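You operate a simulated robot arm through the tools that you are given. There is no shell and no other tool.

The job below is to be done with a simulated robot arm. You get a single attempt, and the scene is never put back.

TASK
Dry the yellow basket to 0 g on the second nozzle.
Fine: orange button, then teal; hands off it while the yellow lamp is lit; basket back on its ring. Set down upright: what you pick out.

Only the result counts: the job must be done as asked and must still hold three seconds after the hand-in. Knocking over, shifting, dropping, spilling or breaking anything else fails it.

THE ROBOT
A 6-joint arm with a two-finger parallel gripper, fixed in place. Base frame: the origin is on the floor under the middle of its stand, x ahead of it, y to its left, z up. Readings come in mm, rad, newtons and seconds.
It reaches about 1066 mm from its shoulder. Its first joint turns from -2.897 to 2.897 rad. Payload 3.91 kg.
The tool frame sits at the grasp point between the pads (the TCP): z along the fingers, y along the line on which they close. The tips reach 30 mm beyond it. The gripper opens to 110 mm. The fingers are 20 mm wide and 10 mm thick; the gripper's body (48 by 112 mm) begins 55 mm behind the TCP.
Orientation is that of the tool frame in the base frame, as a unit quaternion [w, x, y, z]. With the fingers straight down and closing along the base's y, the tool's x points along the base's -x, its y along +y and its z along -z.

THE INTERFACE
- The arm moves only by the tool arm_command. Its arguments are lists of equal length, an entry for each row: "linear": the shift along the base's x, y, z in units of 100 mm (1.0 is 100 mm), a list of three; "rotation": the turn, a rotation vector about the base's x, y, z in units of 120 degrees (1.0 is 120 degrees), a list of three; "gripper": the finger opening in cm, from 0 to 11. In form: {"linear": [[tx, ty, tz], ...], "rotation": [[rx, ry, rz], ...], "gripper": [gripper, ...]}. A call has 1 to 20 rows; each row is the pose to reach, as a shift and turn from the pose commanded when the call began. A call with a number of a shift or a turn outside -1 to 1 is refused whole. A row lasts 0.2 s, in which the tool goes at most 50 mm and 0.15 rad; a call with a longer step from one row to the next is refused whole, and so is a gripper value outside its range. Where a pose cannot be reached the arm comes as near as it can. A force on the tool above 40 N (or 10 N above the force at the start of the call, whichever is more), or a blocked arm, ends the call early, and 0.2 s more pass. Each finger travels about 153 mm/s and halts on what it meets, pressing with about 39 N; the grip force reading is that of the motor and also rises with nothing between the fingers. The clock runs only during rows and for 0.2 s after the last one: add rows that repeat a pose to give the fingers time. It gives the time, the measured TCP pose, the force on the tool (base axes), the opening and the grip force at its end, in the units of the frame above (readings bear some noise), with the torque about the TCP (base axes, N m) and any sound that the robot's microphone picked up.
- Cameras (640 x 400 px; columns grow to the right, rows downward): "scene" is fixed at [48.9, 650.3, 1450.3]; the picture's right is [-0.27, -0.96, 0.00], its down [-0.58, 0.17, -0.80] and it looks along [0.77, -0.22, -0.60] (base axes); focal length 290 px, centre (320, 200). "wrist" rides on the gripper at [72, 17, -103] in the tool frame; the picture's right is [-0.23, 0.97, 0.00], its down [-0.76, -0.18, -0.62] and it looks along [-0.61, -0.14, 0.78] (tool axes); focal length 222 px, centre (320, 200). There is no depth. A picture from a camera that has moved, and an enlarged one, comes with that camera's place and axes in the base frame and with its lens.
- grab_frame(camera): a new picture of that camera. No time passes.
- enlarge(camera, box): a new picture of the part [left, top, right, bottom] of that camera's present view, enlarged. No time passes.
- close_job(): hands the job in; it is judged then, once.

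Nothing tells you positions but the pictures and the camera data. Unless the task says otherwise, let go and move clear before handing in.

The tools are called after "Emit:" by a JSON object that holds its "op" and its "data". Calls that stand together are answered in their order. arm_command: Moves the arm, as the interface text tells. Its arguments: {"type":"object","properties":{"linear":{"type":"array","items":{"type":"array","items":{"type":"number"}}},"rotation":{"type":"array","items":{"type":"array","items":{"type":"number"}}},"gripper":{"type":"array","items":{"type":"number"}}},"required":["linear","rotation","gripper"]} The other tools are called the same way: grab_frame (camera) takes a picture; enlarge (camera, box) takes an enlarged picture of a part of a camera's view; close_job () hands the job in.

At the start:

```text
time_s: 0.0
ee_pos: [467.1, 267.4, 1274.5]
ee_rot: [0.0, 0.0, 1.0, 0.0]
wrist_force: [-0.5, 1.0, -0.4]
wrist_torque: [-0.01, 0.01, 0.02]
finger_gap: 110.0
grasp_force: 0.0
```

scene: 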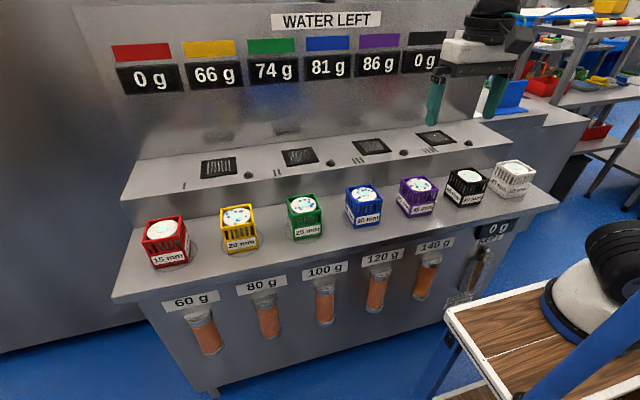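
wrist: 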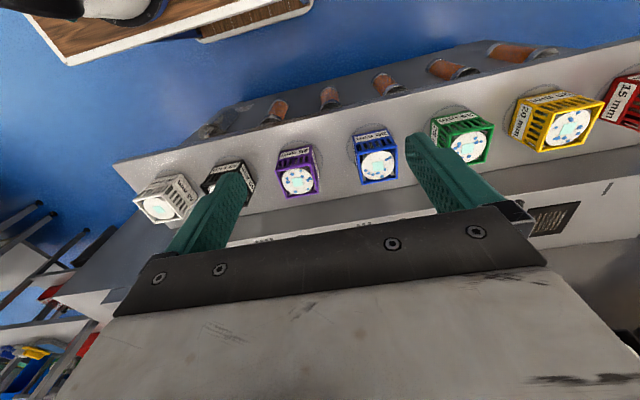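

I see a bench with seven labelled baskets in a row, a raised step with four nozzle grilles, and a panel of water readings, with a row of tubes (air flasks?) on the front. I'll enlarge parts of the scene to read the labels and find the buttons and lamps before moving.

Emit:
{"op": "enlarge", "data": {"camera": "scene", "box": [100, 0, 460, 225]}}

Emit:
{"op": "enlarge", "data": {"camera": "scene", "box": [120, 120, 360, 270]}}

Emit:
{"op": "enlarge", "data": {"camera": "scene", "box": [330, 110, 570, 260]}}

Emit:
{"op": "enlarge", "data": {"camera": "scene", "box": [150, 220, 540, 400]}}

Emit:
{"op": "enlarge", "data": {"camera": "wrist", "box": [100, 40, 420, 240]}}

Emit:
{"op": "enlarge", "data": {"camera": "wrist", "box": [400, 40, 640, 240]}}

```text
1.78 times, centred on (280, 112) of scene
camera zoom: at [48.9, 650.3, 1450.3], right [-0.27, -0.96, 0.0], down [-0.58, 0.17, -0.8], along [0.77, -0.22, -0.6], focal length 515 px, centre (391, 356)
```

zoom: 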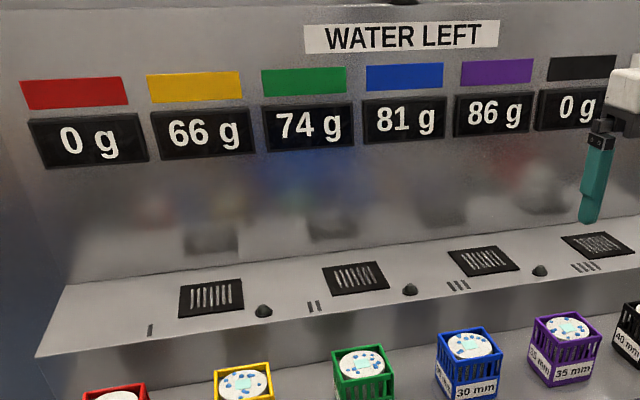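

```text
2.67 times, centred on (240, 195) of scene
camera zoom: at [48.9, 650.3, 1450.3], right [-0.27, -0.96, 0.0], down [-0.58, 0.17, -0.8], along [0.77, -0.22, -0.6], focal length 772 px, centre (533, 213)
```

zoom: 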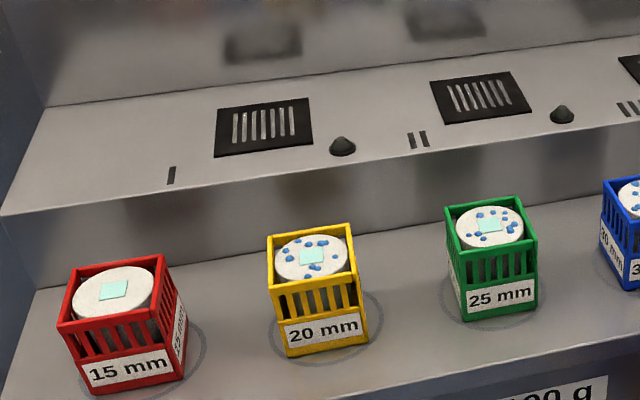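

```text
2.67 times, centred on (450, 185) of scene
camera zoom: at [48.9, 650.3, 1450.3], right [-0.27, -0.96, 0.0], down [-0.58, 0.17, -0.8], along [0.77, -0.22, -0.6], focal length 772 px, centre (-27, 240)
```

zoom: 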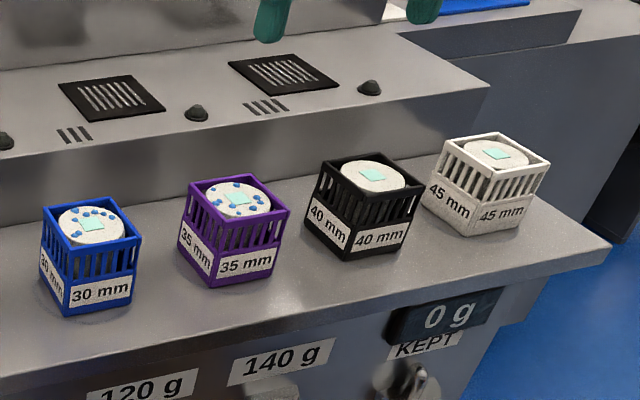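

```text
1.64 times, centred on (345, 310) of scene
camera zoom: at [48.9, 650.3, 1450.3], right [-0.27, -0.96, 0.0], down [-0.58, 0.17, -0.8], along [0.77, -0.22, -0.6], focal length 475 px, centre (279, 20)
```

zoom: 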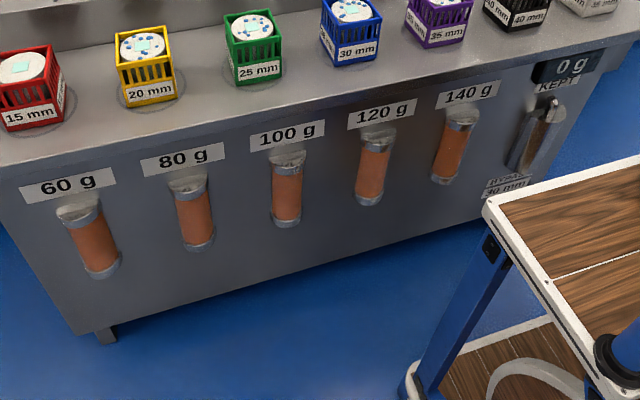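

```text
2.00 times, centred on (260, 140) of wrist
camera zoom: at [395.7, 285.6, 1378.1], right [0.23, 0.97, 0.0], down [0.76, -0.18, 0.62], along [0.61, -0.14, -0.78], focal length 444 px, centre (440, 320)
```

zoom: 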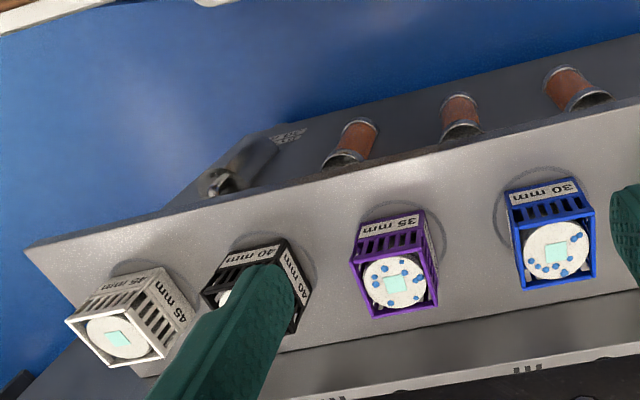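

```text
2.00 times, centred on (520, 140) of wrist
camera zoom: at [395.7, 285.6, 1378.1], right [0.23, 0.97, 0.0], down [0.76, -0.18, 0.62], along [0.61, -0.14, -0.78], focal length 444 px, centre (-80, 320)
```

zoom: 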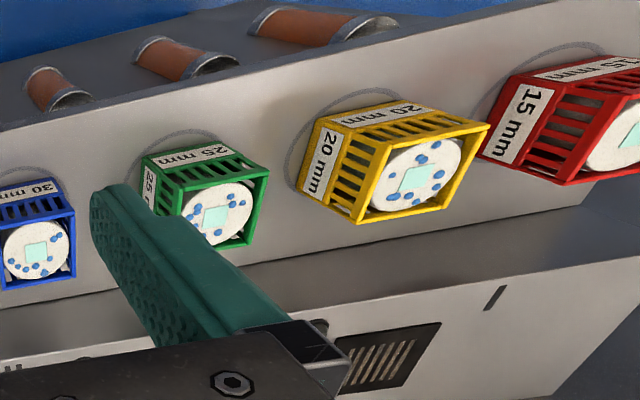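

The yellow basket reads 66 g, and there are cartridge-like tubes marked 60–140 g plus a holder with a "KEPT 0 g" display. I'll zoom further on the holder, the cones beside the nozzles and the right-hand region to find the buttons and lamp.

Emit:
{"op": "enlarge", "data": {"camera": "scene", "box": [440, 210, 540, 320]}}

Emit:
{"op": "enlarge", "data": {"camera": "scene", "box": [270, 130, 350, 180]}}

Emit:
{"op": "enlarge", "data": {"camera": "scene", "box": [500, 0, 640, 180]}}

Emit:
{"op": "enlarge", "data": {"camera": "scene", "box": [420, 220, 640, 400]}}

Emit:
{"op": "enlarge", "data": {"camera": "wrist", "box": [180, 80, 340, 180]}}

Emit:
{"op": "enlarge", "data": {"camera": "scene", "box": [180, 190, 340, 290]}}

```text
3.64 times, centred on (490, 265) of scene
camera zoom: at [48.9, 650.3, 1450.3], right [-0.27, -0.96, 0.0], down [-0.58, 0.17, -0.8], along [0.77, -0.22, -0.6], focal length 1053 px, centre (-298, -36)
```

zoom: 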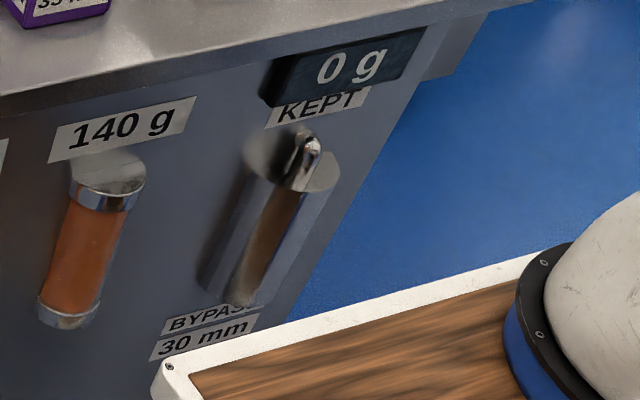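

```text
8.00 times, centred on (310, 155) of scene
camera zoom: at [48.9, 650.3, 1450.3], right [-0.27, -0.96, 0.0], down [-0.58, 0.17, -0.8], along [0.77, -0.22, -0.6], focal length 2316 px, centre (400, 560)
```

zoom: 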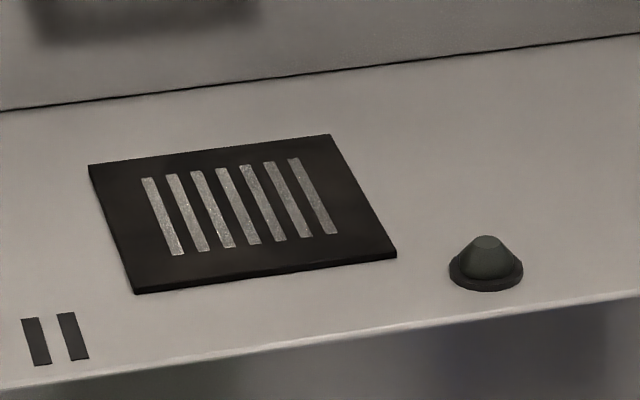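

```text
2.22 times, centred on (570, 90) of scene
camera zoom: at [48.9, 650.3, 1450.3], right [-0.27, -0.96, 0.0], down [-0.58, 0.17, -0.8], along [0.77, -0.22, -0.6], focal length 643 px, centre (-236, 444)
```

zoom: 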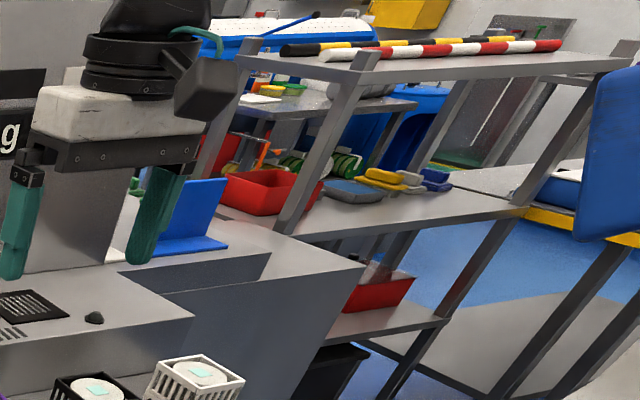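

```text
2.22 times, centred on (530, 310) of scene
camera zoom: at [48.9, 650.3, 1450.3], right [-0.27, -0.96, 0.0], down [-0.58, 0.17, -0.8], along [0.77, -0.22, -0.6], focal length 643 px, centre (-147, -44)
```

zoom: 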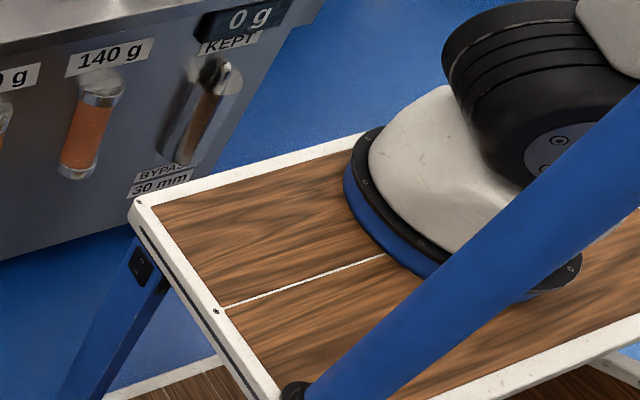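

```text
4.00 times, centred on (260, 130) of wrist
camera zoom: at [395.7, 285.6, 1378.1], right [0.23, 0.97, 0.0], down [0.76, -0.18, 0.62], along [0.61, -0.14, -0.78], focal length 888 px, centre (560, 480)
```

zoom: 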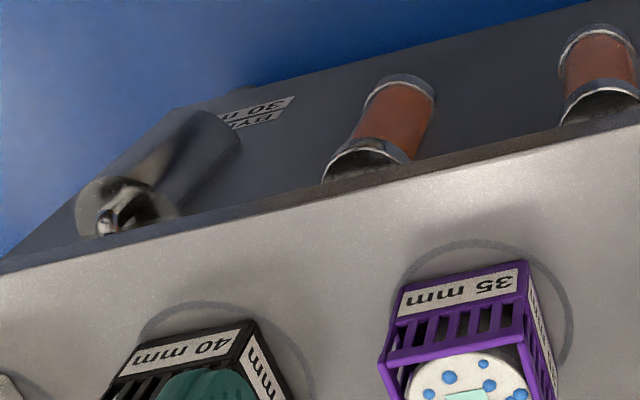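

```text
4.00 times, centred on (260, 240) of scene
camera zoom: at [48.9, 650.3, 1450.3], right [-0.27, -0.96, 0.0], down [-0.58, 0.17, -0.8], along [0.77, -0.22, -0.6], focal length 1158 px, centre (560, 40)
```

zoom: 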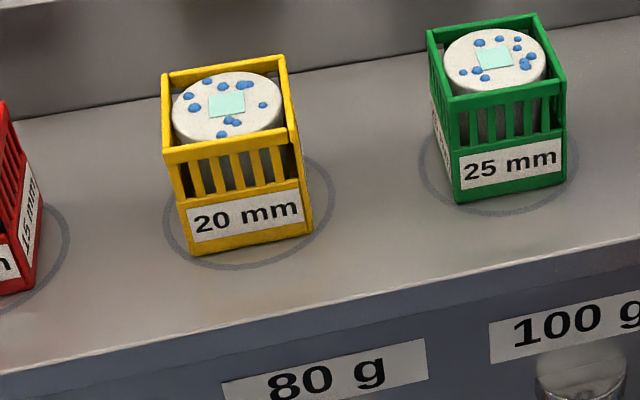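

The bench front has a "BYPASS 30 mm" plug in a holder under a "KEPT 0 g" display, but I see no buttons or lamp yet. I estimate the yellow basket's top near (656, 699, 971); next I'll yaw the wrist to look around for the buttons.

Emit:
{"op": "arm_command", "data": {"linear": [[0, 0, 0], [0, 0, 0], [0, 0, 0], [0, 0, 0], [0, 0, 0], [0, 0, 0], [0, 0, 0], [0, 0, 0], [0, 0, 0], [0, 0, 0], [0, 0, 0], [0, 0, 0]], "rotation": [[0, 0, 0.0625], [0, 0, 0.125], [0, 0, 0.1875], [0, 0, 0.25], [0, 0, 0.3125], [0, 0, 0.375], [0, 0, 0.4375], [0, 0, 0.5], [0, 0, 0.5625], [0, 0, 0.625], [0, 0, 0.6875], [0, 0, 0.75]], "gripper": [11, 11, 11, 11, 11, 11, 11, 11, 11, 11, 11, 11]}}

```text
time_s: 2.6
ee_pos: [467.9, 268.9, 1274.2]
ee_rot: [0.0, 0.708, -0.707, 0.001]
wrist_force: [0.7, -0.6, -0.1]
wrist_torque: [-0.03, 0.03, 0.02]
finger_gap: 110.0
grasp_force: 0.0
```

Emit:
{"op": "grab_frame", "data": {"camera": "wrist"}}

Emit:
{"op": "grab_frame", "data": {"camera": "scene"}}

```text
taken
camera wrist: at [451.8, 196.4, 1377.7], right [-0.97, 0.22, 0.0], down [0.18, 0.76, 0.62], along [0.14, 0.61, -0.78], focal length 222 px, centre (320, 200)
```

wrist: 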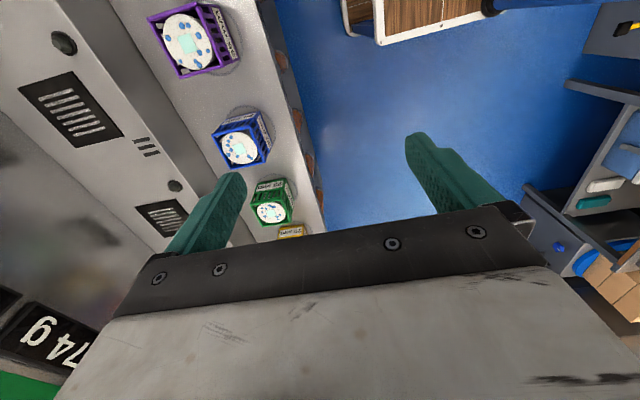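

```text
taken
```

scene: 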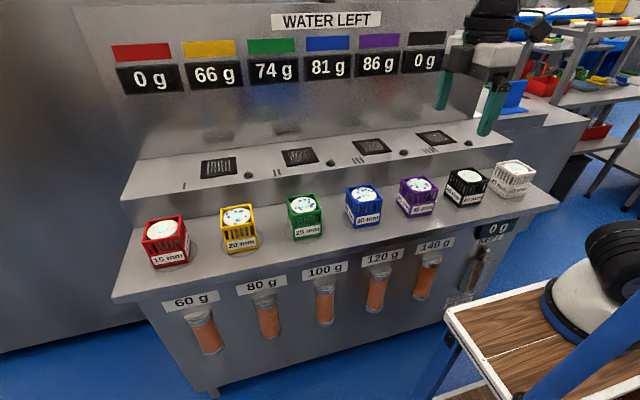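

Looking toward +y shows shelves and an empty floor on the left, no buttons. I'll turn back the other way to look along -y and behind.

Emit:
{"op": "arm_command", "data": {"linear": [[0, 0, 0], [0, 0, 0], [0, 0, 0], [0, 0, 0], [0, 0, 0], [0, 0, 0], [0, 0, 0], [0, 0, 0], [0, 0, 0], [0, 0, 0], [0, 0, 0], [0, 0, 0], [0, 0, 0], [0, 0, 0], [0, 0, 0], [0, 0, 0]], "rotation": [[0, 0, -0.0625], [0, 0, -0.125], [0, 0, -0.1875], [0, 0, -0.25], [0, 0, -0.3125], [0, 0, -0.375], [0, 0, -0.4375], [0, 0, -0.5], [0, 0, -0.5625], [0, 0, -0.625], [0, 0, -0.6875], [0, 0, -0.75], [0, 0, -0.8125], [0, 0, -0.875], [0, 0, -0.9375], [0, 0, -1.0]], "gripper": [11, 11, 11, 11, 11, 11, 11, 11, 11, 11, 11, 11, 11, 11, 11, 11]}}

Emit:
{"op": "arm_command", "data": {"linear": [[0, 0, 0], [0, 0, 0], [0, 0, 0], [0, 0, 0], [0, 0, 0], [0, 0, 0], [0, 0, 0], [0, 0, 0]], "rotation": [[0, 0, -0.0625], [0, 0, -0.125], [0, 0, -0.1875], [0, 0, -0.25], [0, 0, -0.3125], [0, 0, -0.375], [0, 0, -0.4375], [0, 0, -0.5]], "gripper": [11, 11, 11, 11, 11, 11, 11, 11]}}

Emit:
{"op": "grab_frame", "data": {"camera": "wrist"}}

```text
time_s: 6.0
ee_pos: [467.6, 267.6, 1275.5]
ee_rot: [0.0, 0.259, 0.966, 0.001]
wrist_force: [-0.3, 0.1, 0.2]
wrist_torque: [0.01, -0.03, -0.04]
finger_gap: 110.1
grasp_force: 0.1
```

```text
time_s: 7.8
ee_pos: [466.8, 268.3, 1274.5]
ee_rot: [0.0, 0.708, 0.706, 0.0]
wrist_force: [0.3, 1.0, 0.3]
wrist_torque: [0.04, 0.02, -0.01]
finger_gap: 110.2
grasp_force: 0.0
```

```text
taken
camera wrist: at [485.3, 341.1, 1378.2], right [0.97, -0.23, 0.0], down [-0.18, -0.76, 0.62], along [-0.14, -0.61, -0.78], focal length 222 px, centre (320, 200)
```

wrist: 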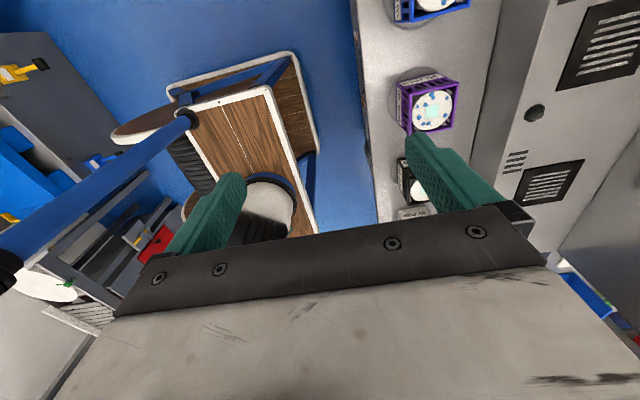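

I see the nozzles and, past the machine's right end, a lower bench with a blue item. I'll zoom there and then move the arm to -y for a better look.

Emit:
{"op": "enlarge", "data": {"camera": "wrist", "box": [500, 180, 640, 360]}}

Emit:
{"op": "enlarge", "data": {"camera": "scene", "box": [440, 60, 600, 180]}}

```text
2.22 times, centred on (570, 270) of wrist
camera zoom: at [485.3, 341.1, 1378.2], right [0.97, -0.23, 0.0], down [-0.18, -0.76, 0.62], along [-0.14, -0.61, -0.78], focal length 494 px, centre (-236, 44)
```

zoom: 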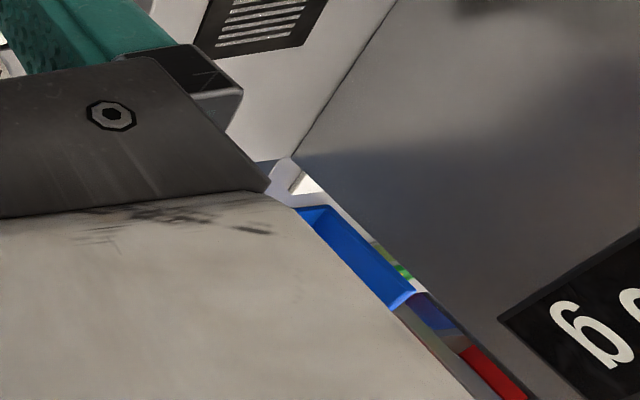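

```text
3.33 times, centred on (520, 120) of scene
camera zoom: at [48.9, 650.3, 1450.3], right [-0.27, -0.96, 0.0], down [-0.58, 0.17, -0.8], along [0.77, -0.22, -0.6], focal length 965 px, centre (-347, 467)
```

zoom: 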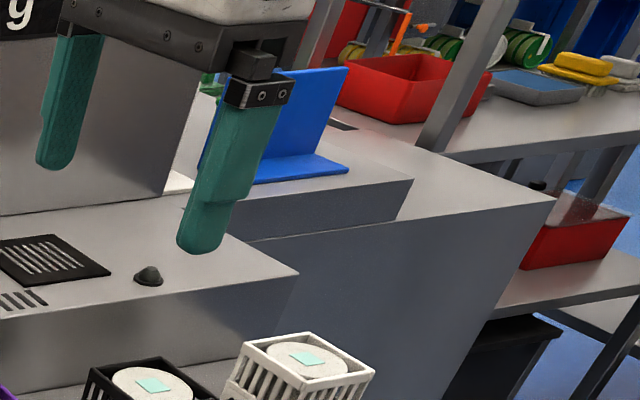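

No buttons on what I can see so far. I'll keep yawing to look back toward the robot's own stand and the room behind.

Emit:
{"op": "arm_command", "data": {"linear": [[0, 0, 0], [0, 0, 0], [0, 0, 0], [0, 0, 0], [0, 0, 0], [0, 0, 0], [0, 0, 0], [0, 0, 0], [0, 0, 0], [0, 0, 0], [0, 0, 0], [0, 0, 0]], "rotation": [[0, 0, -0.0625], [0, 0, -0.125], [0, 0, -0.1875], [0, 0, -0.25], [0, 0, -0.3125], [0, 0, -0.375], [0, 0, -0.4375], [0, 0, -0.5], [0, 0, -0.5625], [0, 0, -0.625], [0, 0, -0.6875], [0, 0, -0.75]], "gripper": [11, 11, 11, 11, 11, 11, 11, 11, 11, 11, 11, 11]}}

Emit:
{"op": "grab_frame", "data": {"camera": "wrist"}}

```text
time_s: 10.4
ee_pos: [541.9, -25.2, 1228.3]
ee_rot: [-0.026, 0.998, 0.053, 0.004]
wrist_force: [0.0, 0.0, 0.5]
wrist_torque: [-0.03, -0.06, -0.01]
finger_gap: 110.1
grasp_force: 0.0
out of reach, approached as far as the arm can: row 5, 6, 7, 8, 9, 10, 11, 12
```

```text
taken
camera wrist: at [615.7, -39.6, 1331.7], right [-0.12, -0.99, -0.05], down [-0.78, 0.06, 0.63], along [-0.62, 0.12, -0.78], focal length 222 px, centre (320, 200)
```

wrist: 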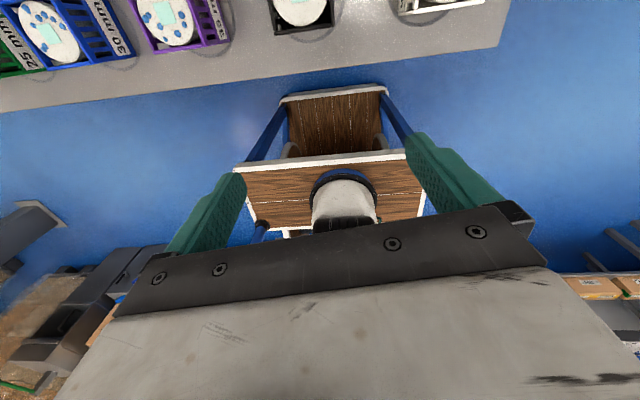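

The wrist limit pulled the arm round to about (542, -25, 1228); nothing was hit and no buttons lie on the stand. I'll take the scene view now, with the gripper away from where it was, and check the wall and machine ends.

Emit:
{"op": "grab_frame", "data": {"camera": "scene"}}

Emit:
{"op": "enlarge", "data": {"camera": "scene", "box": [60, 0, 300, 150]}}

Emit:
{"op": "enlarge", "data": {"camera": "scene", "box": [380, 0, 620, 150]}}

Emit:
{"op": "enlarge", "data": {"camera": "wrist", "box": [360, 0, 640, 120]}}

```text
taken
```

scene: 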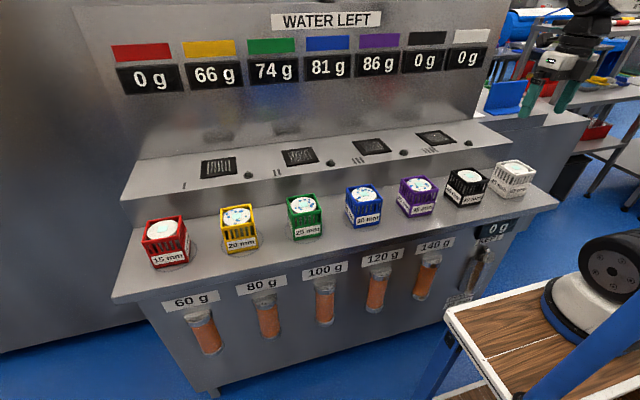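

```text
2.67 times, centred on (180, 75) of scene
camera zoom: at [48.9, 650.3, 1450.3], right [-0.27, -0.96, 0.0], down [-0.58, 0.17, -0.8], along [0.77, -0.22, -0.6], focal length 772 px, centre (693, 533)
```

zoom: 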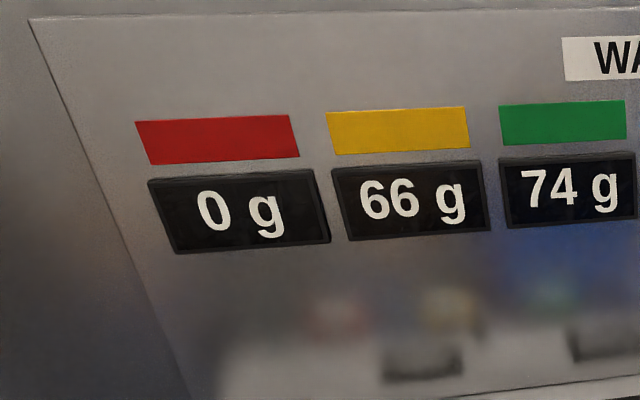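

```text
2.67 times, centred on (500, 75) of scene
camera zoom: at [48.9, 650.3, 1450.3], right [-0.27, -0.96, 0.0], down [-0.58, 0.17, -0.8], along [0.77, -0.22, -0.6], focal length 772 px, centre (-160, 533)
```

zoom: 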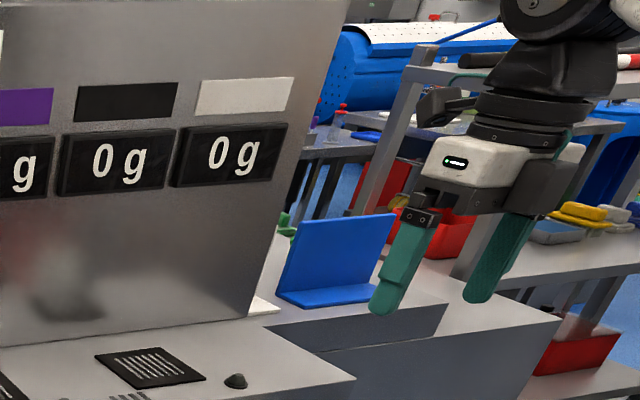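

```text
2.29 times, centred on (500, 60) of wrist
camera zoom: at [615.7, -39.6, 1331.7], right [-0.12, -0.99, -0.05], down [-0.78, 0.06, 0.63], along [-0.62, 0.12, -0.78], focal length 508 px, centre (-91, 520)
```

zoom: 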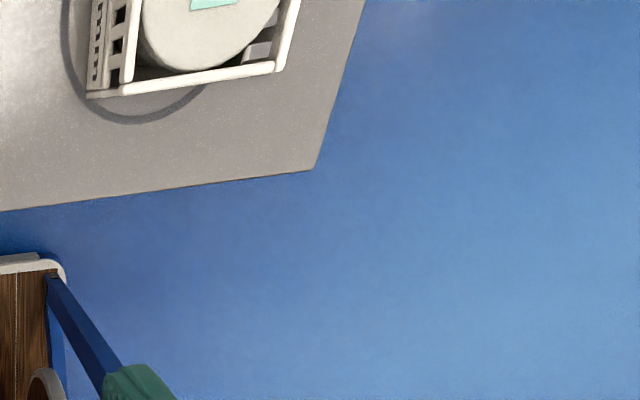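

Still no buttons; the unseen parts are the machine's two ends and under its front edge. I'll turn the wrist back the safe way and move toward -y to look at the machine's right end.

Emit:
{"op": "arm_command", "data": {"linear": [[0, 0, 0], [0, 0, 0], [0, 0, 0], [0, 0, 0], [0, 0, 0], [0, 0, 0], [0, 0, 0], [0, 0, 0], [0, 0, 0], [0, 0, 0], [0, 0, 0], [0, 0, 0]], "rotation": [[0, 0, 0.0625], [0, 0, 0.125], [0, 0, 0.1875], [0, 0, 0.25], [0, 0, 0.3125], [0, 0, 0.375], [0, 0, 0.4375], [0, 0, 0.5], [0, 0, 0.5625], [0, 0, 0.625], [0, 0, 0.6875], [0, 0, 0.75]], "gripper": [11, 11, 11, 11, 11, 11, 11, 11, 11, 11, 11, 11]}}

```text
time_s: 13.0
ee_pos: [539.7, -24.4, 1232.9]
ee_rot: [-0.02, 0.668, 0.744, -0.017]
wrist_force: [0.9, -1.2, -0.7]
wrist_torque: [-0.02, -0.02, -0.02]
finger_gap: 110.0
grasp_force: 0.0
```

The commanded pose resets to the achieved one, so I can continue. I'll move toward -y while turning the camera to face +y.

Emit:
{"op": "arm_command", "data": {"linear": [[0, -0.0625, 0], [0, -0.125, 0], [0, -0.1875, 0], [0, -0.25, 0], [0, -0.3125, 0], [0, -0.375, 0], [0, -0.4375, 0], [0, -0.5, 0], [0, -0.5625, 0], [0, -0.625, 0], [0, -0.6875, 0], [0, -0.75, 0], [0, -0.8125, 0], [0, -0.875, 0], [0, -0.9375, 0], [0, -1, 0]], "rotation": [[0, 0, 0.0625], [0, 0, 0.125], [0, 0, 0.1875], [0, 0, 0.25], [0, 0, 0.3125], [0, 0, 0.375], [0, 0, 0.4375], [0, 0, 0.5], [0, 0, 0.5625], [0, 0, 0.625], [0, 0, 0.6875], [0, 0, 0.75], [0, 0, 0.8125], [0, 0, 0.875], [0, 0, 0.9375], [0, 0, 1]], "gripper": [11, 11, 11, 11, 11, 11, 11, 11, 11, 11, 11, 11, 11, 11, 11, 11]}}

Emit:
{"op": "arm_command", "data": {"linear": [[0, -0.125, 0], [0, -0.25, 0], [0, -0.375, 0], [0, -0.5, 0], [0, -0.625, 0], [0, -0.75, 0], [0, -0.875, 0], [0, -1, 0]], "rotation": [[0, 0, 0.0625], [0, 0, 0.125], [0, 0, 0.1875], [0, 0, 0.25], [0, 0, 0.3125], [0, 0, 0.375], [0, 0, 0.4375], [0, 0, 0.45]], "gripper": [11, 11, 11, 11, 11, 11, 11, 11]}}

Emit:
{"op": "arm_command", "data": {"linear": [[0, -0.33, 0], [0, -0.66, 0], [0, -1, 0]], "rotation": [[0, 0, 0], [0, 0, 0], [0, 0, 0]], "gripper": [11, 11, 11]}}

Emit:
{"op": "grab_frame", "data": {"camera": "wrist"}}

```text
time_s: 16.4
ee_pos: [539.1, -124.7, 1233.0]
ee_rot: [0.005, -0.311, 0.95, -0.026]
wrist_force: [-0.1, 0.1, -0.8]
wrist_torque: [0.0, 0.0, -0.01]
finger_gap: 110.0
grasp_force: 0.0
```

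```text
time_s: 18.2
ee_pos: [540.1, -224.2, 1231.9]
ee_rot: [-0.016, 0.709, -0.705, 0.021]
wrist_force: [0.2, 0.2, 0.1]
wrist_torque: [0.0, -0.01, 0.02]
finger_gap: 109.9
grasp_force: 0.0
```

```text
time_s: 19.0
ee_pos: [539.0, -325.0, 1235.1]
ee_rot: [-0.016, 0.707, -0.706, 0.022]
wrist_force: [-0.3, -0.3, -0.2]
wrist_torque: [-0.02, 0.01, 0.0]
finger_gap: 110.1
grasp_force: 0.1
```

```text
taken
camera wrist: at [517.8, -396.3, 1337.4], right [-0.97, 0.22, -0.05], down [0.14, 0.77, 0.63], along [0.18, 0.6, -0.78], focal length 222 px, centre (320, 200)
```

wrist: 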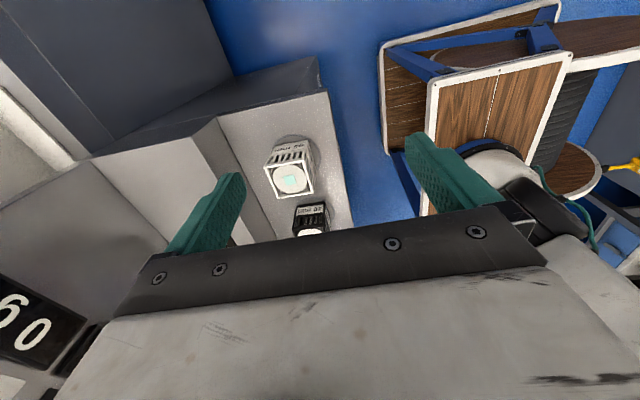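

The machine's right end looks plain. I'll zoom to be sure, then go over to the left end.

Emit:
{"op": "enlarge", "data": {"camera": "wrist", "box": [0, 60, 340, 260]}}

Emit:
{"op": "enlarge", "data": {"camera": "scene", "box": [400, 0, 640, 150]}}

```text
1.88 times, centred on (170, 160) of wrist
camera zoom: at [517.8, -396.3, 1337.4], right [-0.97, 0.22, -0.05], down [0.14, 0.77, 0.63], along [0.18, 0.6, -0.78], focal length 418 px, centre (602, 275)
```

zoom: 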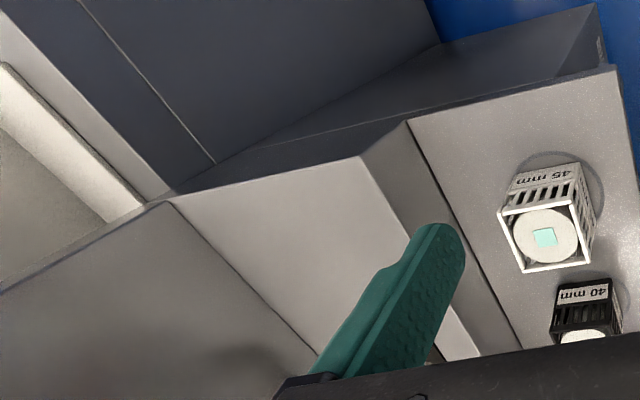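

```text
2.67 times, centred on (520, 75) of scene
camera zoom: at [48.9, 650.3, 1450.3], right [-0.27, -0.96, 0.0], down [-0.58, 0.17, -0.8], along [0.77, -0.22, -0.6], focal length 772 px, centre (-213, 533)
```

zoom: 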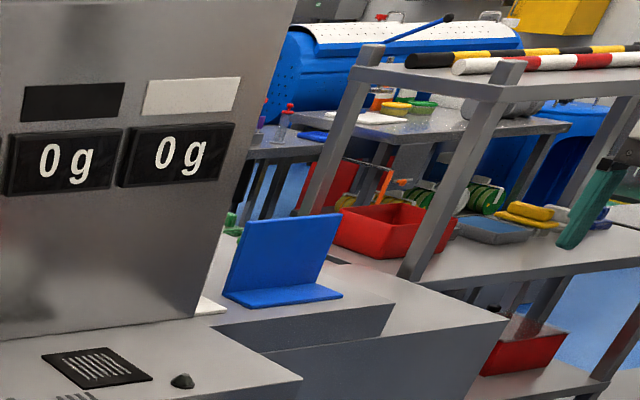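

Nothing on the right end either. I'll turn the camera back to face +x and tilt it level, to inspect the wall, the neighbouring bench and then the front face from low down.

Emit:
{"op": "arm_command", "data": {"linear": [[0, 0, 0], [0, 0, 0], [0, 0, 0], [0, 0, 0], [0, 0, 0], [0, 0, 0], [0, 0, 0], [0, 0, 0], [0, 0, 0], [0, 0, 0], [0, 0, 0], [0, 0, 0]], "rotation": [[0, 0, -0.0625], [0, 0, -0.125], [0, 0, -0.1875], [0, 0, -0.25], [0, 0, -0.3125], [0, 0, -0.375], [0, 0, -0.4375], [0, 0, -0.5], [0, 0, -0.5625], [0, 0, -0.625], [0, 0, -0.6875], [0, 0, -0.75]], "gripper": [11, 11, 11, 11, 11, 11, 11, 11, 11, 11, 11, 11]}}

Emit:
{"op": "arm_command", "data": {"linear": [[0, 0.1, 0], [0, 0.2, 0], [0, 0.3, 0], [0, 0.4, 0], [0, 0.5, 0], [0, 0.6, 0]], "rotation": [[0, -0.065, 0], [0, -0.13, 0], [0, -0.195, 0], [0, -0.26, 0], [0, -0.325, 0], [0, -0.39, 0]], "gripper": [11, 11, 11, 11, 11, 11]}}

Emit:
{"op": "grab_frame", "data": {"camera": "wrist"}}

```text
time_s: 21.6
ee_pos: [539.5, -324.3, 1233.1]
ee_rot: [-0.003, 0.0, 1.0, -0.026]
wrist_force: [-0.1, 0.0, 0.2]
wrist_torque: [0.01, -0.01, -0.03]
finger_gap: 110.0
grasp_force: 0.1
```

```text
time_s: 23.0
ee_pos: [538.7, -267.1, 1234.6]
ee_rot: [0.395, 0.01, 0.918, -0.025]
wrist_force: [0.6, 0.0, -0.3]
wrist_torque: [0.01, -0.01, 0.03]
finger_gap: 110.2
grasp_force: 0.1
```

```text
taken
camera wrist: at [415.6, -242.9, 1252.0], right [0.19, 0.97, 0.13], down [0.07, -0.14, 0.99], along [0.98, -0.18, -0.09], focal length 222 px, centre (320, 200)
```

wrist: 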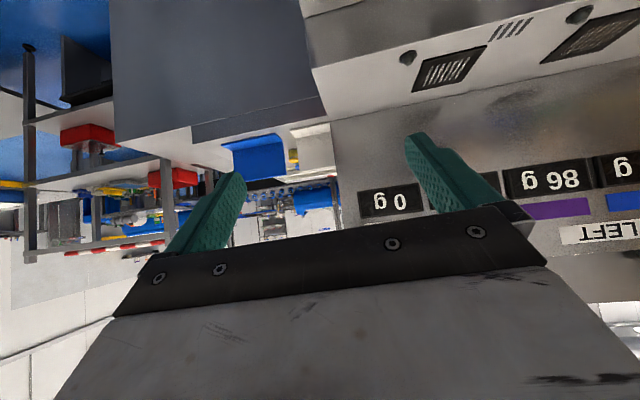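

No controls on the wall or neighbouring bench. I'll bring the camera across to y≈350 and down, to look at the machine's front face and under its edge.

Emit:
{"op": "arm_command", "data": {"linear": [[-0.1, 0.33, 0], [-0.2, 0.66, 0], [-0.3, 1, 0]], "rotation": [[0, 0, 0], [0, 0, 0], [0, 0, 0]], "gripper": [11, 11, 11]}}

Emit:
{"op": "arm_command", "data": {"linear": [[-0.1, 0.33, 0], [-0.2, 0.66, 0], [-0.3, 1, 0]], "rotation": [[0, 0, 0], [0, 0, 0], [0, 0, 0]], "gripper": [11, 11, 11]}}

Emit:
{"op": "arm_command", "data": {"linear": [[-0.1, 0.33, 0], [-0.2, 0.66, 0], [-0.3, 1, 0]], "rotation": [[0, 0, 0], [0, 0, 0], [0, 0, 0]], "gripper": [11, 11, 11]}}

Emit:
{"op": "arm_command", "data": {"linear": [[0, 0.33, -0.33], [0, 0.66, -0.66], [0, 1, -1]], "rotation": [[0, 0, 0], [0, 0, 0], [0, 0, 0]], "gripper": [11, 11, 11]}}

Emit:
{"op": "arm_command", "data": {"linear": [[0, 0.33, -0.33], [0, 0.66, -0.66], [0, 1, -1]], "rotation": [[0, 0, 0], [0, 0, 0], [0, 0, 0]], "gripper": [11, 11, 11]}}

Emit:
{"op": "grab_frame", "data": {"camera": "wrist"}}

Emit:
{"op": "grab_frame", "data": {"camera": "scene"}}

```text
time_s: 23.8
ee_pos: [510.6, -164.9, 1232.7]
ee_rot: [0.393, 0.009, 0.919, -0.024]
wrist_force: [-0.2, -0.8, -0.4]
wrist_torque: [0.01, -0.02, 0.0]
finger_gap: 109.9
grasp_force: 0.1
```

```text
time_s: 24.6
ee_pos: [479.4, -65.3, 1233.3]
ee_rot: [0.393, 0.008, 0.919, -0.025]
wrist_force: [1.1, 0.2, 0.5]
wrist_torque: [-0.01, 0.03, 0.0]
finger_gap: 109.8
grasp_force: 0.1
```

```text
time_s: 25.4
ee_pos: [453.0, 32.4, 1231.0]
ee_rot: [0.395, 0.012, 0.918, -0.026]
wrist_force: [-1.2, 1.5, 0.3]
wrist_torque: [-0.08, -0.05, -0.08]
finger_gap: 110.0
grasp_force: 0.1
```

```text
time_s: 26.2
ee_pos: [452.8, 139.6, 1140.9]
ee_rot: [0.394, 0.01, 0.919, -0.024]
wrist_force: [-0.9, -0.4, 0.2]
wrist_torque: [0.01, -0.01, 0.03]
finger_gap: 110.1
grasp_force: 0.1
out of reach, approached as far as the arm can: row 3
```

```text
time_s: 27.0
ee_pos: [452.6, 238.6, 1040.5]
ee_rot: [0.394, 0.009, 0.919, -0.024]
wrist_force: [-0.4, -1.1, -0.3]
wrist_torque: [0.03, 0.01, 0.01]
finger_gap: 110.0
grasp_force: 0.2
out of reach, approached as far as the arm can: row 1, 2
```

```text
taken
camera wrist: at [329.2, 261.2, 1059.3], right [0.19, 0.97, 0.13], down [0.07, -0.15, 0.99], along [0.98, -0.18, -0.09], focal length 222 px, centre (320, 200)
```

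wrist: 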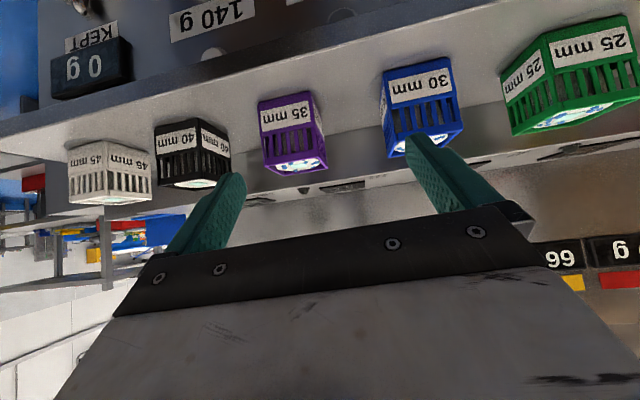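

```text
taken
```

scene: 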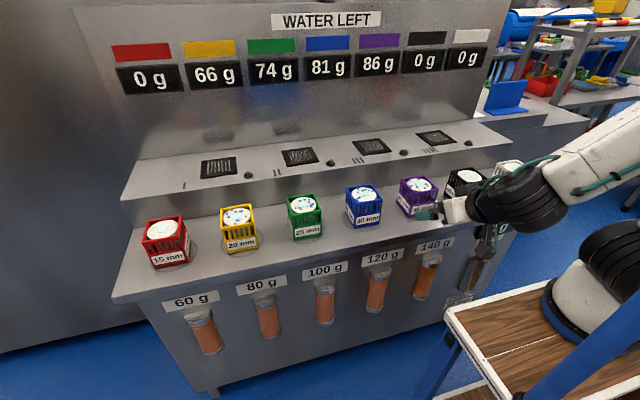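

The front face starts to show with its labels, still no buttons. I'll go lower and further to +y to see all of it.

Emit:
{"op": "arm_command", "data": {"linear": [[-0.1, 0.33, -0.33], [-0.2, 0.66, -0.66], [-0.3, 1, -1]], "rotation": [[0, 0, 0], [0, 0, 0], [0, 0, 0]], "gripper": [11, 11, 11]}}

Emit:
{"op": "arm_command", "data": {"linear": [[0, 0.33, -0.33], [0, 0.66, -0.66], [0, 1, -1]], "rotation": [[0, 0, 0], [0, 0, 0], [0, 0, 0]], "gripper": [11, 11, 11]}}

Emit:
{"op": "grab_frame", "data": {"camera": "wrist"}}

```text
time_s: 27.8
ee_pos: [422.0, 338.0, 938.0]
ee_rot: [0.394, 0.009, 0.919, -0.024]
wrist_force: [-0.1, -1.0, -1.1]
wrist_torque: [0.0, 0.01, 0.04]
finger_gap: 109.8
grasp_force: 0.1
```

```text
time_s: 28.6
ee_pos: [421.3, 439.8, 839.9]
ee_rot: [0.393, 0.011, 0.919, -0.023]
wrist_force: [0.0, -1.2, 0.1]
wrist_torque: [0.0, 0.02, 0.02]
finger_gap: 109.9
grasp_force: 0.0
```

```text
taken
camera wrist: at [298.3, 462.3, 857.1], right [0.19, 0.97, 0.13], down [0.07, -0.15, 0.99], along [0.98, -0.18, -0.09], focal length 222 px, centre (320, 200)
```

wrist: 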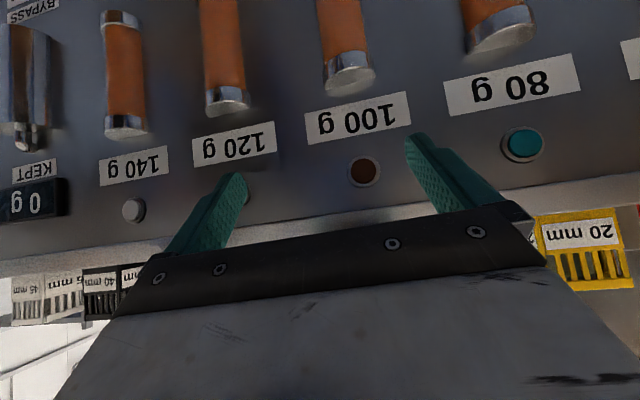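

Found them: a row of coloured buttons on the front face just under the bench overhang (white above 140 g, brown above 100 g, teal above 80 g). I'll shift to see the rest, including the orange one.

Emit:
{"op": "arm_command", "data": {"linear": [[-0.1, 0.33, -0.1], [-0.2, 0.66, -0.2], [-0.3, 1, -0.4]], "rotation": [[0, 0, 0], [0, 0, 0], [0, 0, 0]], "gripper": [11, 11, 11]}}

Emit:
{"op": "grab_frame", "data": {"camera": "wrist"}}

Emit:
{"op": "enlarge", "data": {"camera": "wrist", "box": [400, 0, 640, 250]}}

Emit:
{"op": "enlarge", "data": {"camera": "wrist", "box": [0, 0, 400, 250]}}

```text
time_s: 29.4
ee_pos: [389.4, 540.0, 797.0]
ee_rot: [0.394, 0.007, 0.919, -0.026]
wrist_force: [0.1, -0.3, -0.4]
wrist_torque: [-0.03, 0.07, 0.0]
finger_gap: 110.0
grasp_force: 0.1
```

```text
taken
camera wrist: at [264.9, 562.0, 813.9], right [0.19, 0.97, 0.12], down [0.07, -0.14, 0.99], along [0.98, -0.18, -0.09], focal length 222 px, centre (320, 200)
```

wrist: 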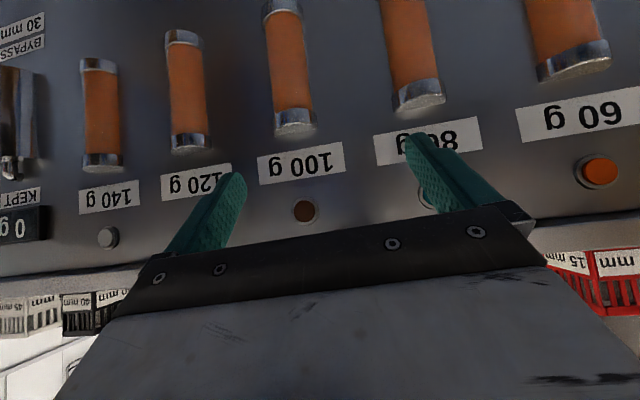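

```text
1.60 times, centred on (520, 125) of wrist
camera zoom: at [264.9, 562.0, 813.9], right [0.19, 0.97, 0.12], down [0.07, -0.14, 0.99], along [0.98, -0.18, -0.09], focal length 355 px, centre (0, 320)
```

zoom: 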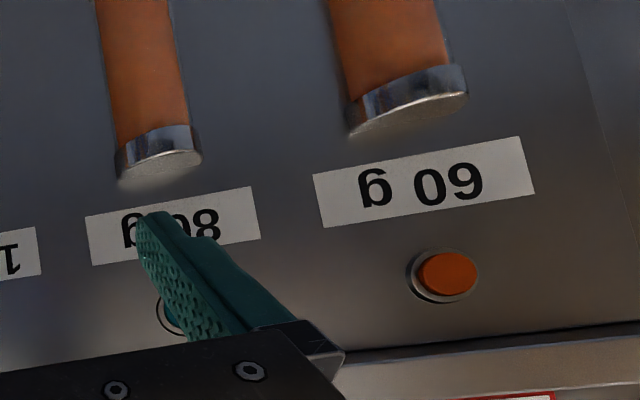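

```text
1.60 times, centred on (200, 125) of wrist
camera zoom: at [264.9, 562.0, 813.9], right [0.19, 0.97, 0.12], down [0.07, -0.14, 0.99], along [0.98, -0.18, -0.09], focal length 355 px, centre (512, 320)
```

zoom: 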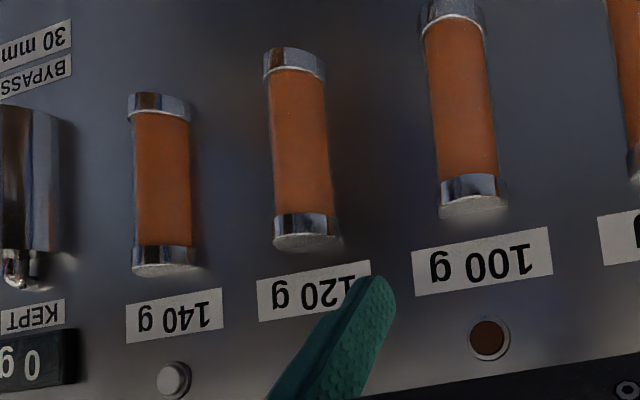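

Buttons located: orange near (601, 856, 797), teal near (601, 663, 797), with brown, another and white further right. Now I'll look closely at the bypass holder to understand what it is before touching anything.

Emit:
{"op": "enlarge", "data": {"camera": "wrist", "box": [0, 0, 130, 280]}}

Emit:
{"op": "arm_command", "data": {"linear": [[0.1, -0.33, 0.33], [0.2, -0.66, 0.66], [0.3, -1, 1]], "rotation": [[0, 0, -0.06], [0, 0, -0.12], [0, 0, -0.18]], "gripper": [11, 11, 11]}}

Emit:
{"op": "arm_command", "data": {"linear": [[0, -0.33, 0.1], [0, -0.66, 0.2], [0, -1, 0.3]], "rotation": [[0, 0, -0.06], [0, 0, -0.12], [0, 0, -0.18]], "gripper": [11, 11, 11]}}

Emit:
{"op": "grab_frame", "data": {"camera": "wrist"}}

```text
1.43 times, centred on (65, 140) of wrist
camera zoom: at [264.9, 562.0, 813.9], right [0.19, 0.97, 0.12], down [0.07, -0.14, 0.99], along [0.98, -0.18, -0.09], focal length 317 px, centre (684, 286)
```

zoom: 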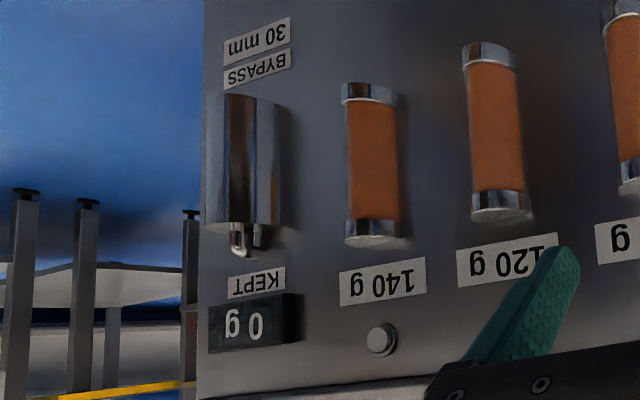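

```text
time_s: 30.2
ee_pos: [418.8, 437.6, 893.8]
ee_rot: [0.382, 0.18, 0.901, -0.101]
wrist_force: [0.2, 0.7, 0.9]
wrist_torque: [-0.02, -0.02, -0.04]
finger_gap: 110.1
grasp_force: 0.1
```

```text
time_s: 31.0
ee_pos: [421.3, 338.5, 927.9]
ee_rot: [0.358, 0.348, 0.85, -0.169]
wrist_force: [7.5, -2.9, -3.3]
wrist_torque: [0.0, 0.33, -0.21]
finger_gap: 109.9
grasp_force: 0.0
```

```text
taken
camera wrist: at [346.2, 440.2, 946.5], right [0.81, 0.57, 0.13], down [-0.05, -0.15, 0.99], along [0.59, -0.8, -0.09], focal length 222 px, centre (320, 200)
```

wrist: 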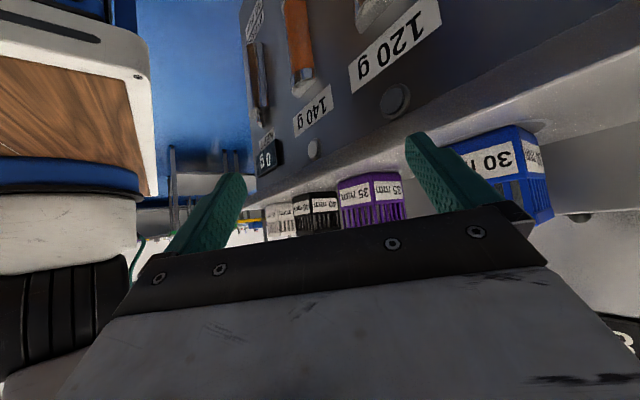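

The last reading showed a small force (7.5 N), so I'll hold still for a moment and check whether it is real contact, and view the scene.

Emit:
{"op": "arm_command", "data": {"linear": [[0, 0, 0]], "rotation": [[0, 0, 0]], "gripper": [11]}}

Emit:
{"op": "grab_frame", "data": {"camera": "scene"}}

Emit:
{"op": "enlarge", "data": {"camera": "wrist", "box": [230, 0, 350, 180]}}

```text
time_s: 31.4
ee_pos: [422.9, 338.6, 929.4]
ee_rot: [0.356, 0.351, 0.85, -0.168]
wrist_force: [-0.1, 0.0, 0.2]
wrist_torque: [0.02, 0.0, 0.01]
finger_gap: 109.9
grasp_force: 0.0
```

```text
taken
```

scene: 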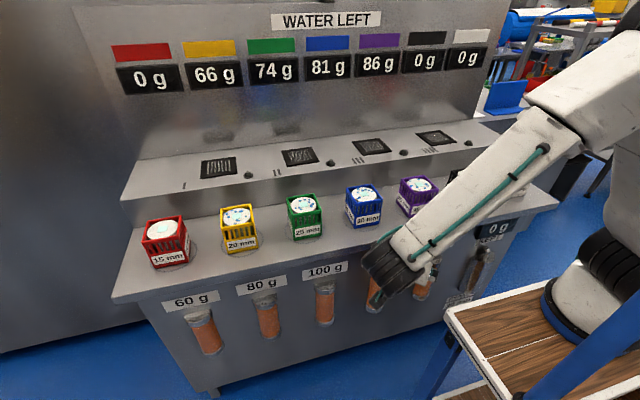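

```text
2.22 times, centred on (290, 90) of wrist
camera zoom: at [348.7, 440.0, 948.0], right [0.81, 0.57, 0.13], down [-0.05, -0.15, 0.99], along [0.58, -0.81, -0.1], focal length 494 px, centre (387, 444)
```

zoom: 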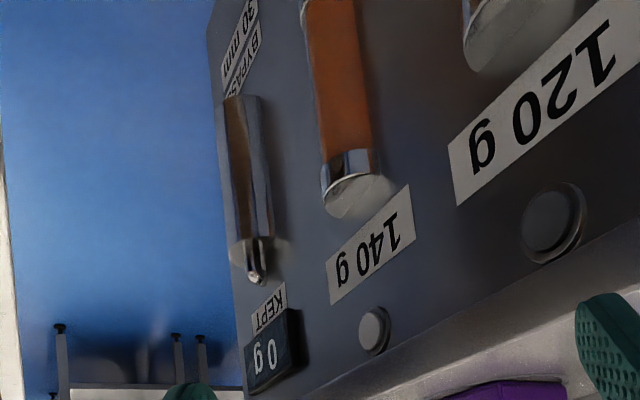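

The reading was just motion; at rest it is zero. I now want a close view of the bypass socket at about (575, -97, 700), so I'll raise up, straighten the tool to vertical and go look down at it from x≈490.

Emit:
{"op": "arm_command", "data": {"linear": [[0.03, -0.1, 0.1], [0.06, -0.2, 0.2], [0.09, -0.3, 0.3], [0.12, -0.4, 0.4], [0.15, -0.5, 0.5], [0.18, -0.6, 0.6], [0.21, -0.7, 0.7], [0.24, -0.8, 0.8], [0.27, -0.9, 0.9], [0.3, -1, 1]], "rotation": [[0.0169, 0.0357, 0.0352], [0.0337, 0.0715, 0.0705], [0.0506, 0.1072, 0.1057], [0.0675, 0.143, 0.141], [0.0843, 0.1787, 0.1762], [0.1012, 0.2145, 0.2114], [0.1181, 0.2502, 0.2467], [0.135, 0.286, 0.2819], [0.1518, 0.3217, 0.3172], [0.1687, 0.3575, 0.3524]], "gripper": [11, 11, 11, 11, 11, 11, 11, 11, 11, 11]}}

Emit:
{"op": "arm_command", "data": {"linear": [[0.1, -0.33, 0], [0.2, -0.66, 0], [0.3, -1, 0]], "rotation": [[0, 0, 0], [0, 0, 0], [0, 0, 0]], "gripper": [11, 11, 11]}}

Emit:
{"op": "arm_command", "data": {"linear": [[0, -0.33, 0], [0, -0.66, 0], [0, -1, 0]], "rotation": [[0, 0, 0], [0, 0, 0], [0, 0, 0]], "gripper": [11, 11, 11]}}

Emit:
{"op": "arm_command", "data": {"linear": [[0, -0.33, 0], [0, -0.66, 0], [0, -1, 0]], "rotation": [[0, 0, 0], [0, 0, 0], [0, 0, 0]], "gripper": [11, 11, 11]}}

Emit:
{"op": "grab_frame", "data": {"camera": "wrist"}}

Emit:
{"op": "grab_frame", "data": {"camera": "scene"}}

```text
time_s: 33.6
ee_pos: [451.1, 240.2, 1029.6]
ee_rot: [0.0, -0.004, 1.0, 0.002]
wrist_force: [-0.1, 0.8, -0.8]
wrist_torque: [0.01, 0.03, 0.01]
finger_gap: 110.0
grasp_force: 0.1
```

```text
time_s: 34.4
ee_pos: [482.1, 138.0, 1028.4]
ee_rot: [0.001, -0.003, 1.0, 0.002]
wrist_force: [0.4, 0.0, 0.7]
wrist_torque: [0.01, 0.01, 0.01]
finger_gap: 109.9
grasp_force: 0.0
```

```text
time_s: 35.2
ee_pos: [481.2, 39.0, 1030.4]
ee_rot: [0.002, -0.003, 1.0, 0.002]
wrist_force: [0.4, -0.1, -0.9]
wrist_torque: [0.01, 0.0, -0.04]
finger_gap: 110.2
grasp_force: 0.0
```

```text
time_s: 36.0
ee_pos: [482.7, -61.2, 1028.3]
ee_rot: [0.001, -0.004, 1.0, 0.002]
wrist_force: [0.1, 0.3, 0.5]
wrist_torque: [0.01, -0.01, 0.02]
finger_gap: 110.1
grasp_force: 0.1
```

```text
taken
camera wrist: at [409.6, -44.0, 1131.6], right [0.22, 0.98, 0.0], down [0.76, -0.18, 0.62], along [0.61, -0.13, -0.78], focal length 222 px, centre (320, 200)
```

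wrist: 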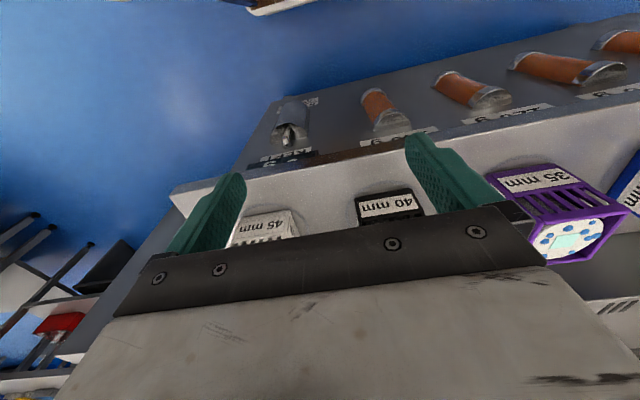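

```text
taken
```

scene: 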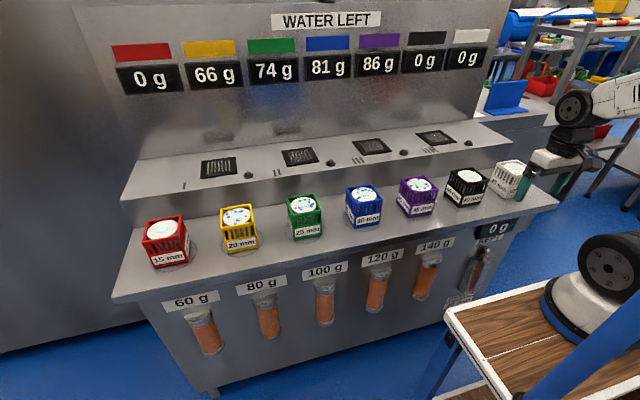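

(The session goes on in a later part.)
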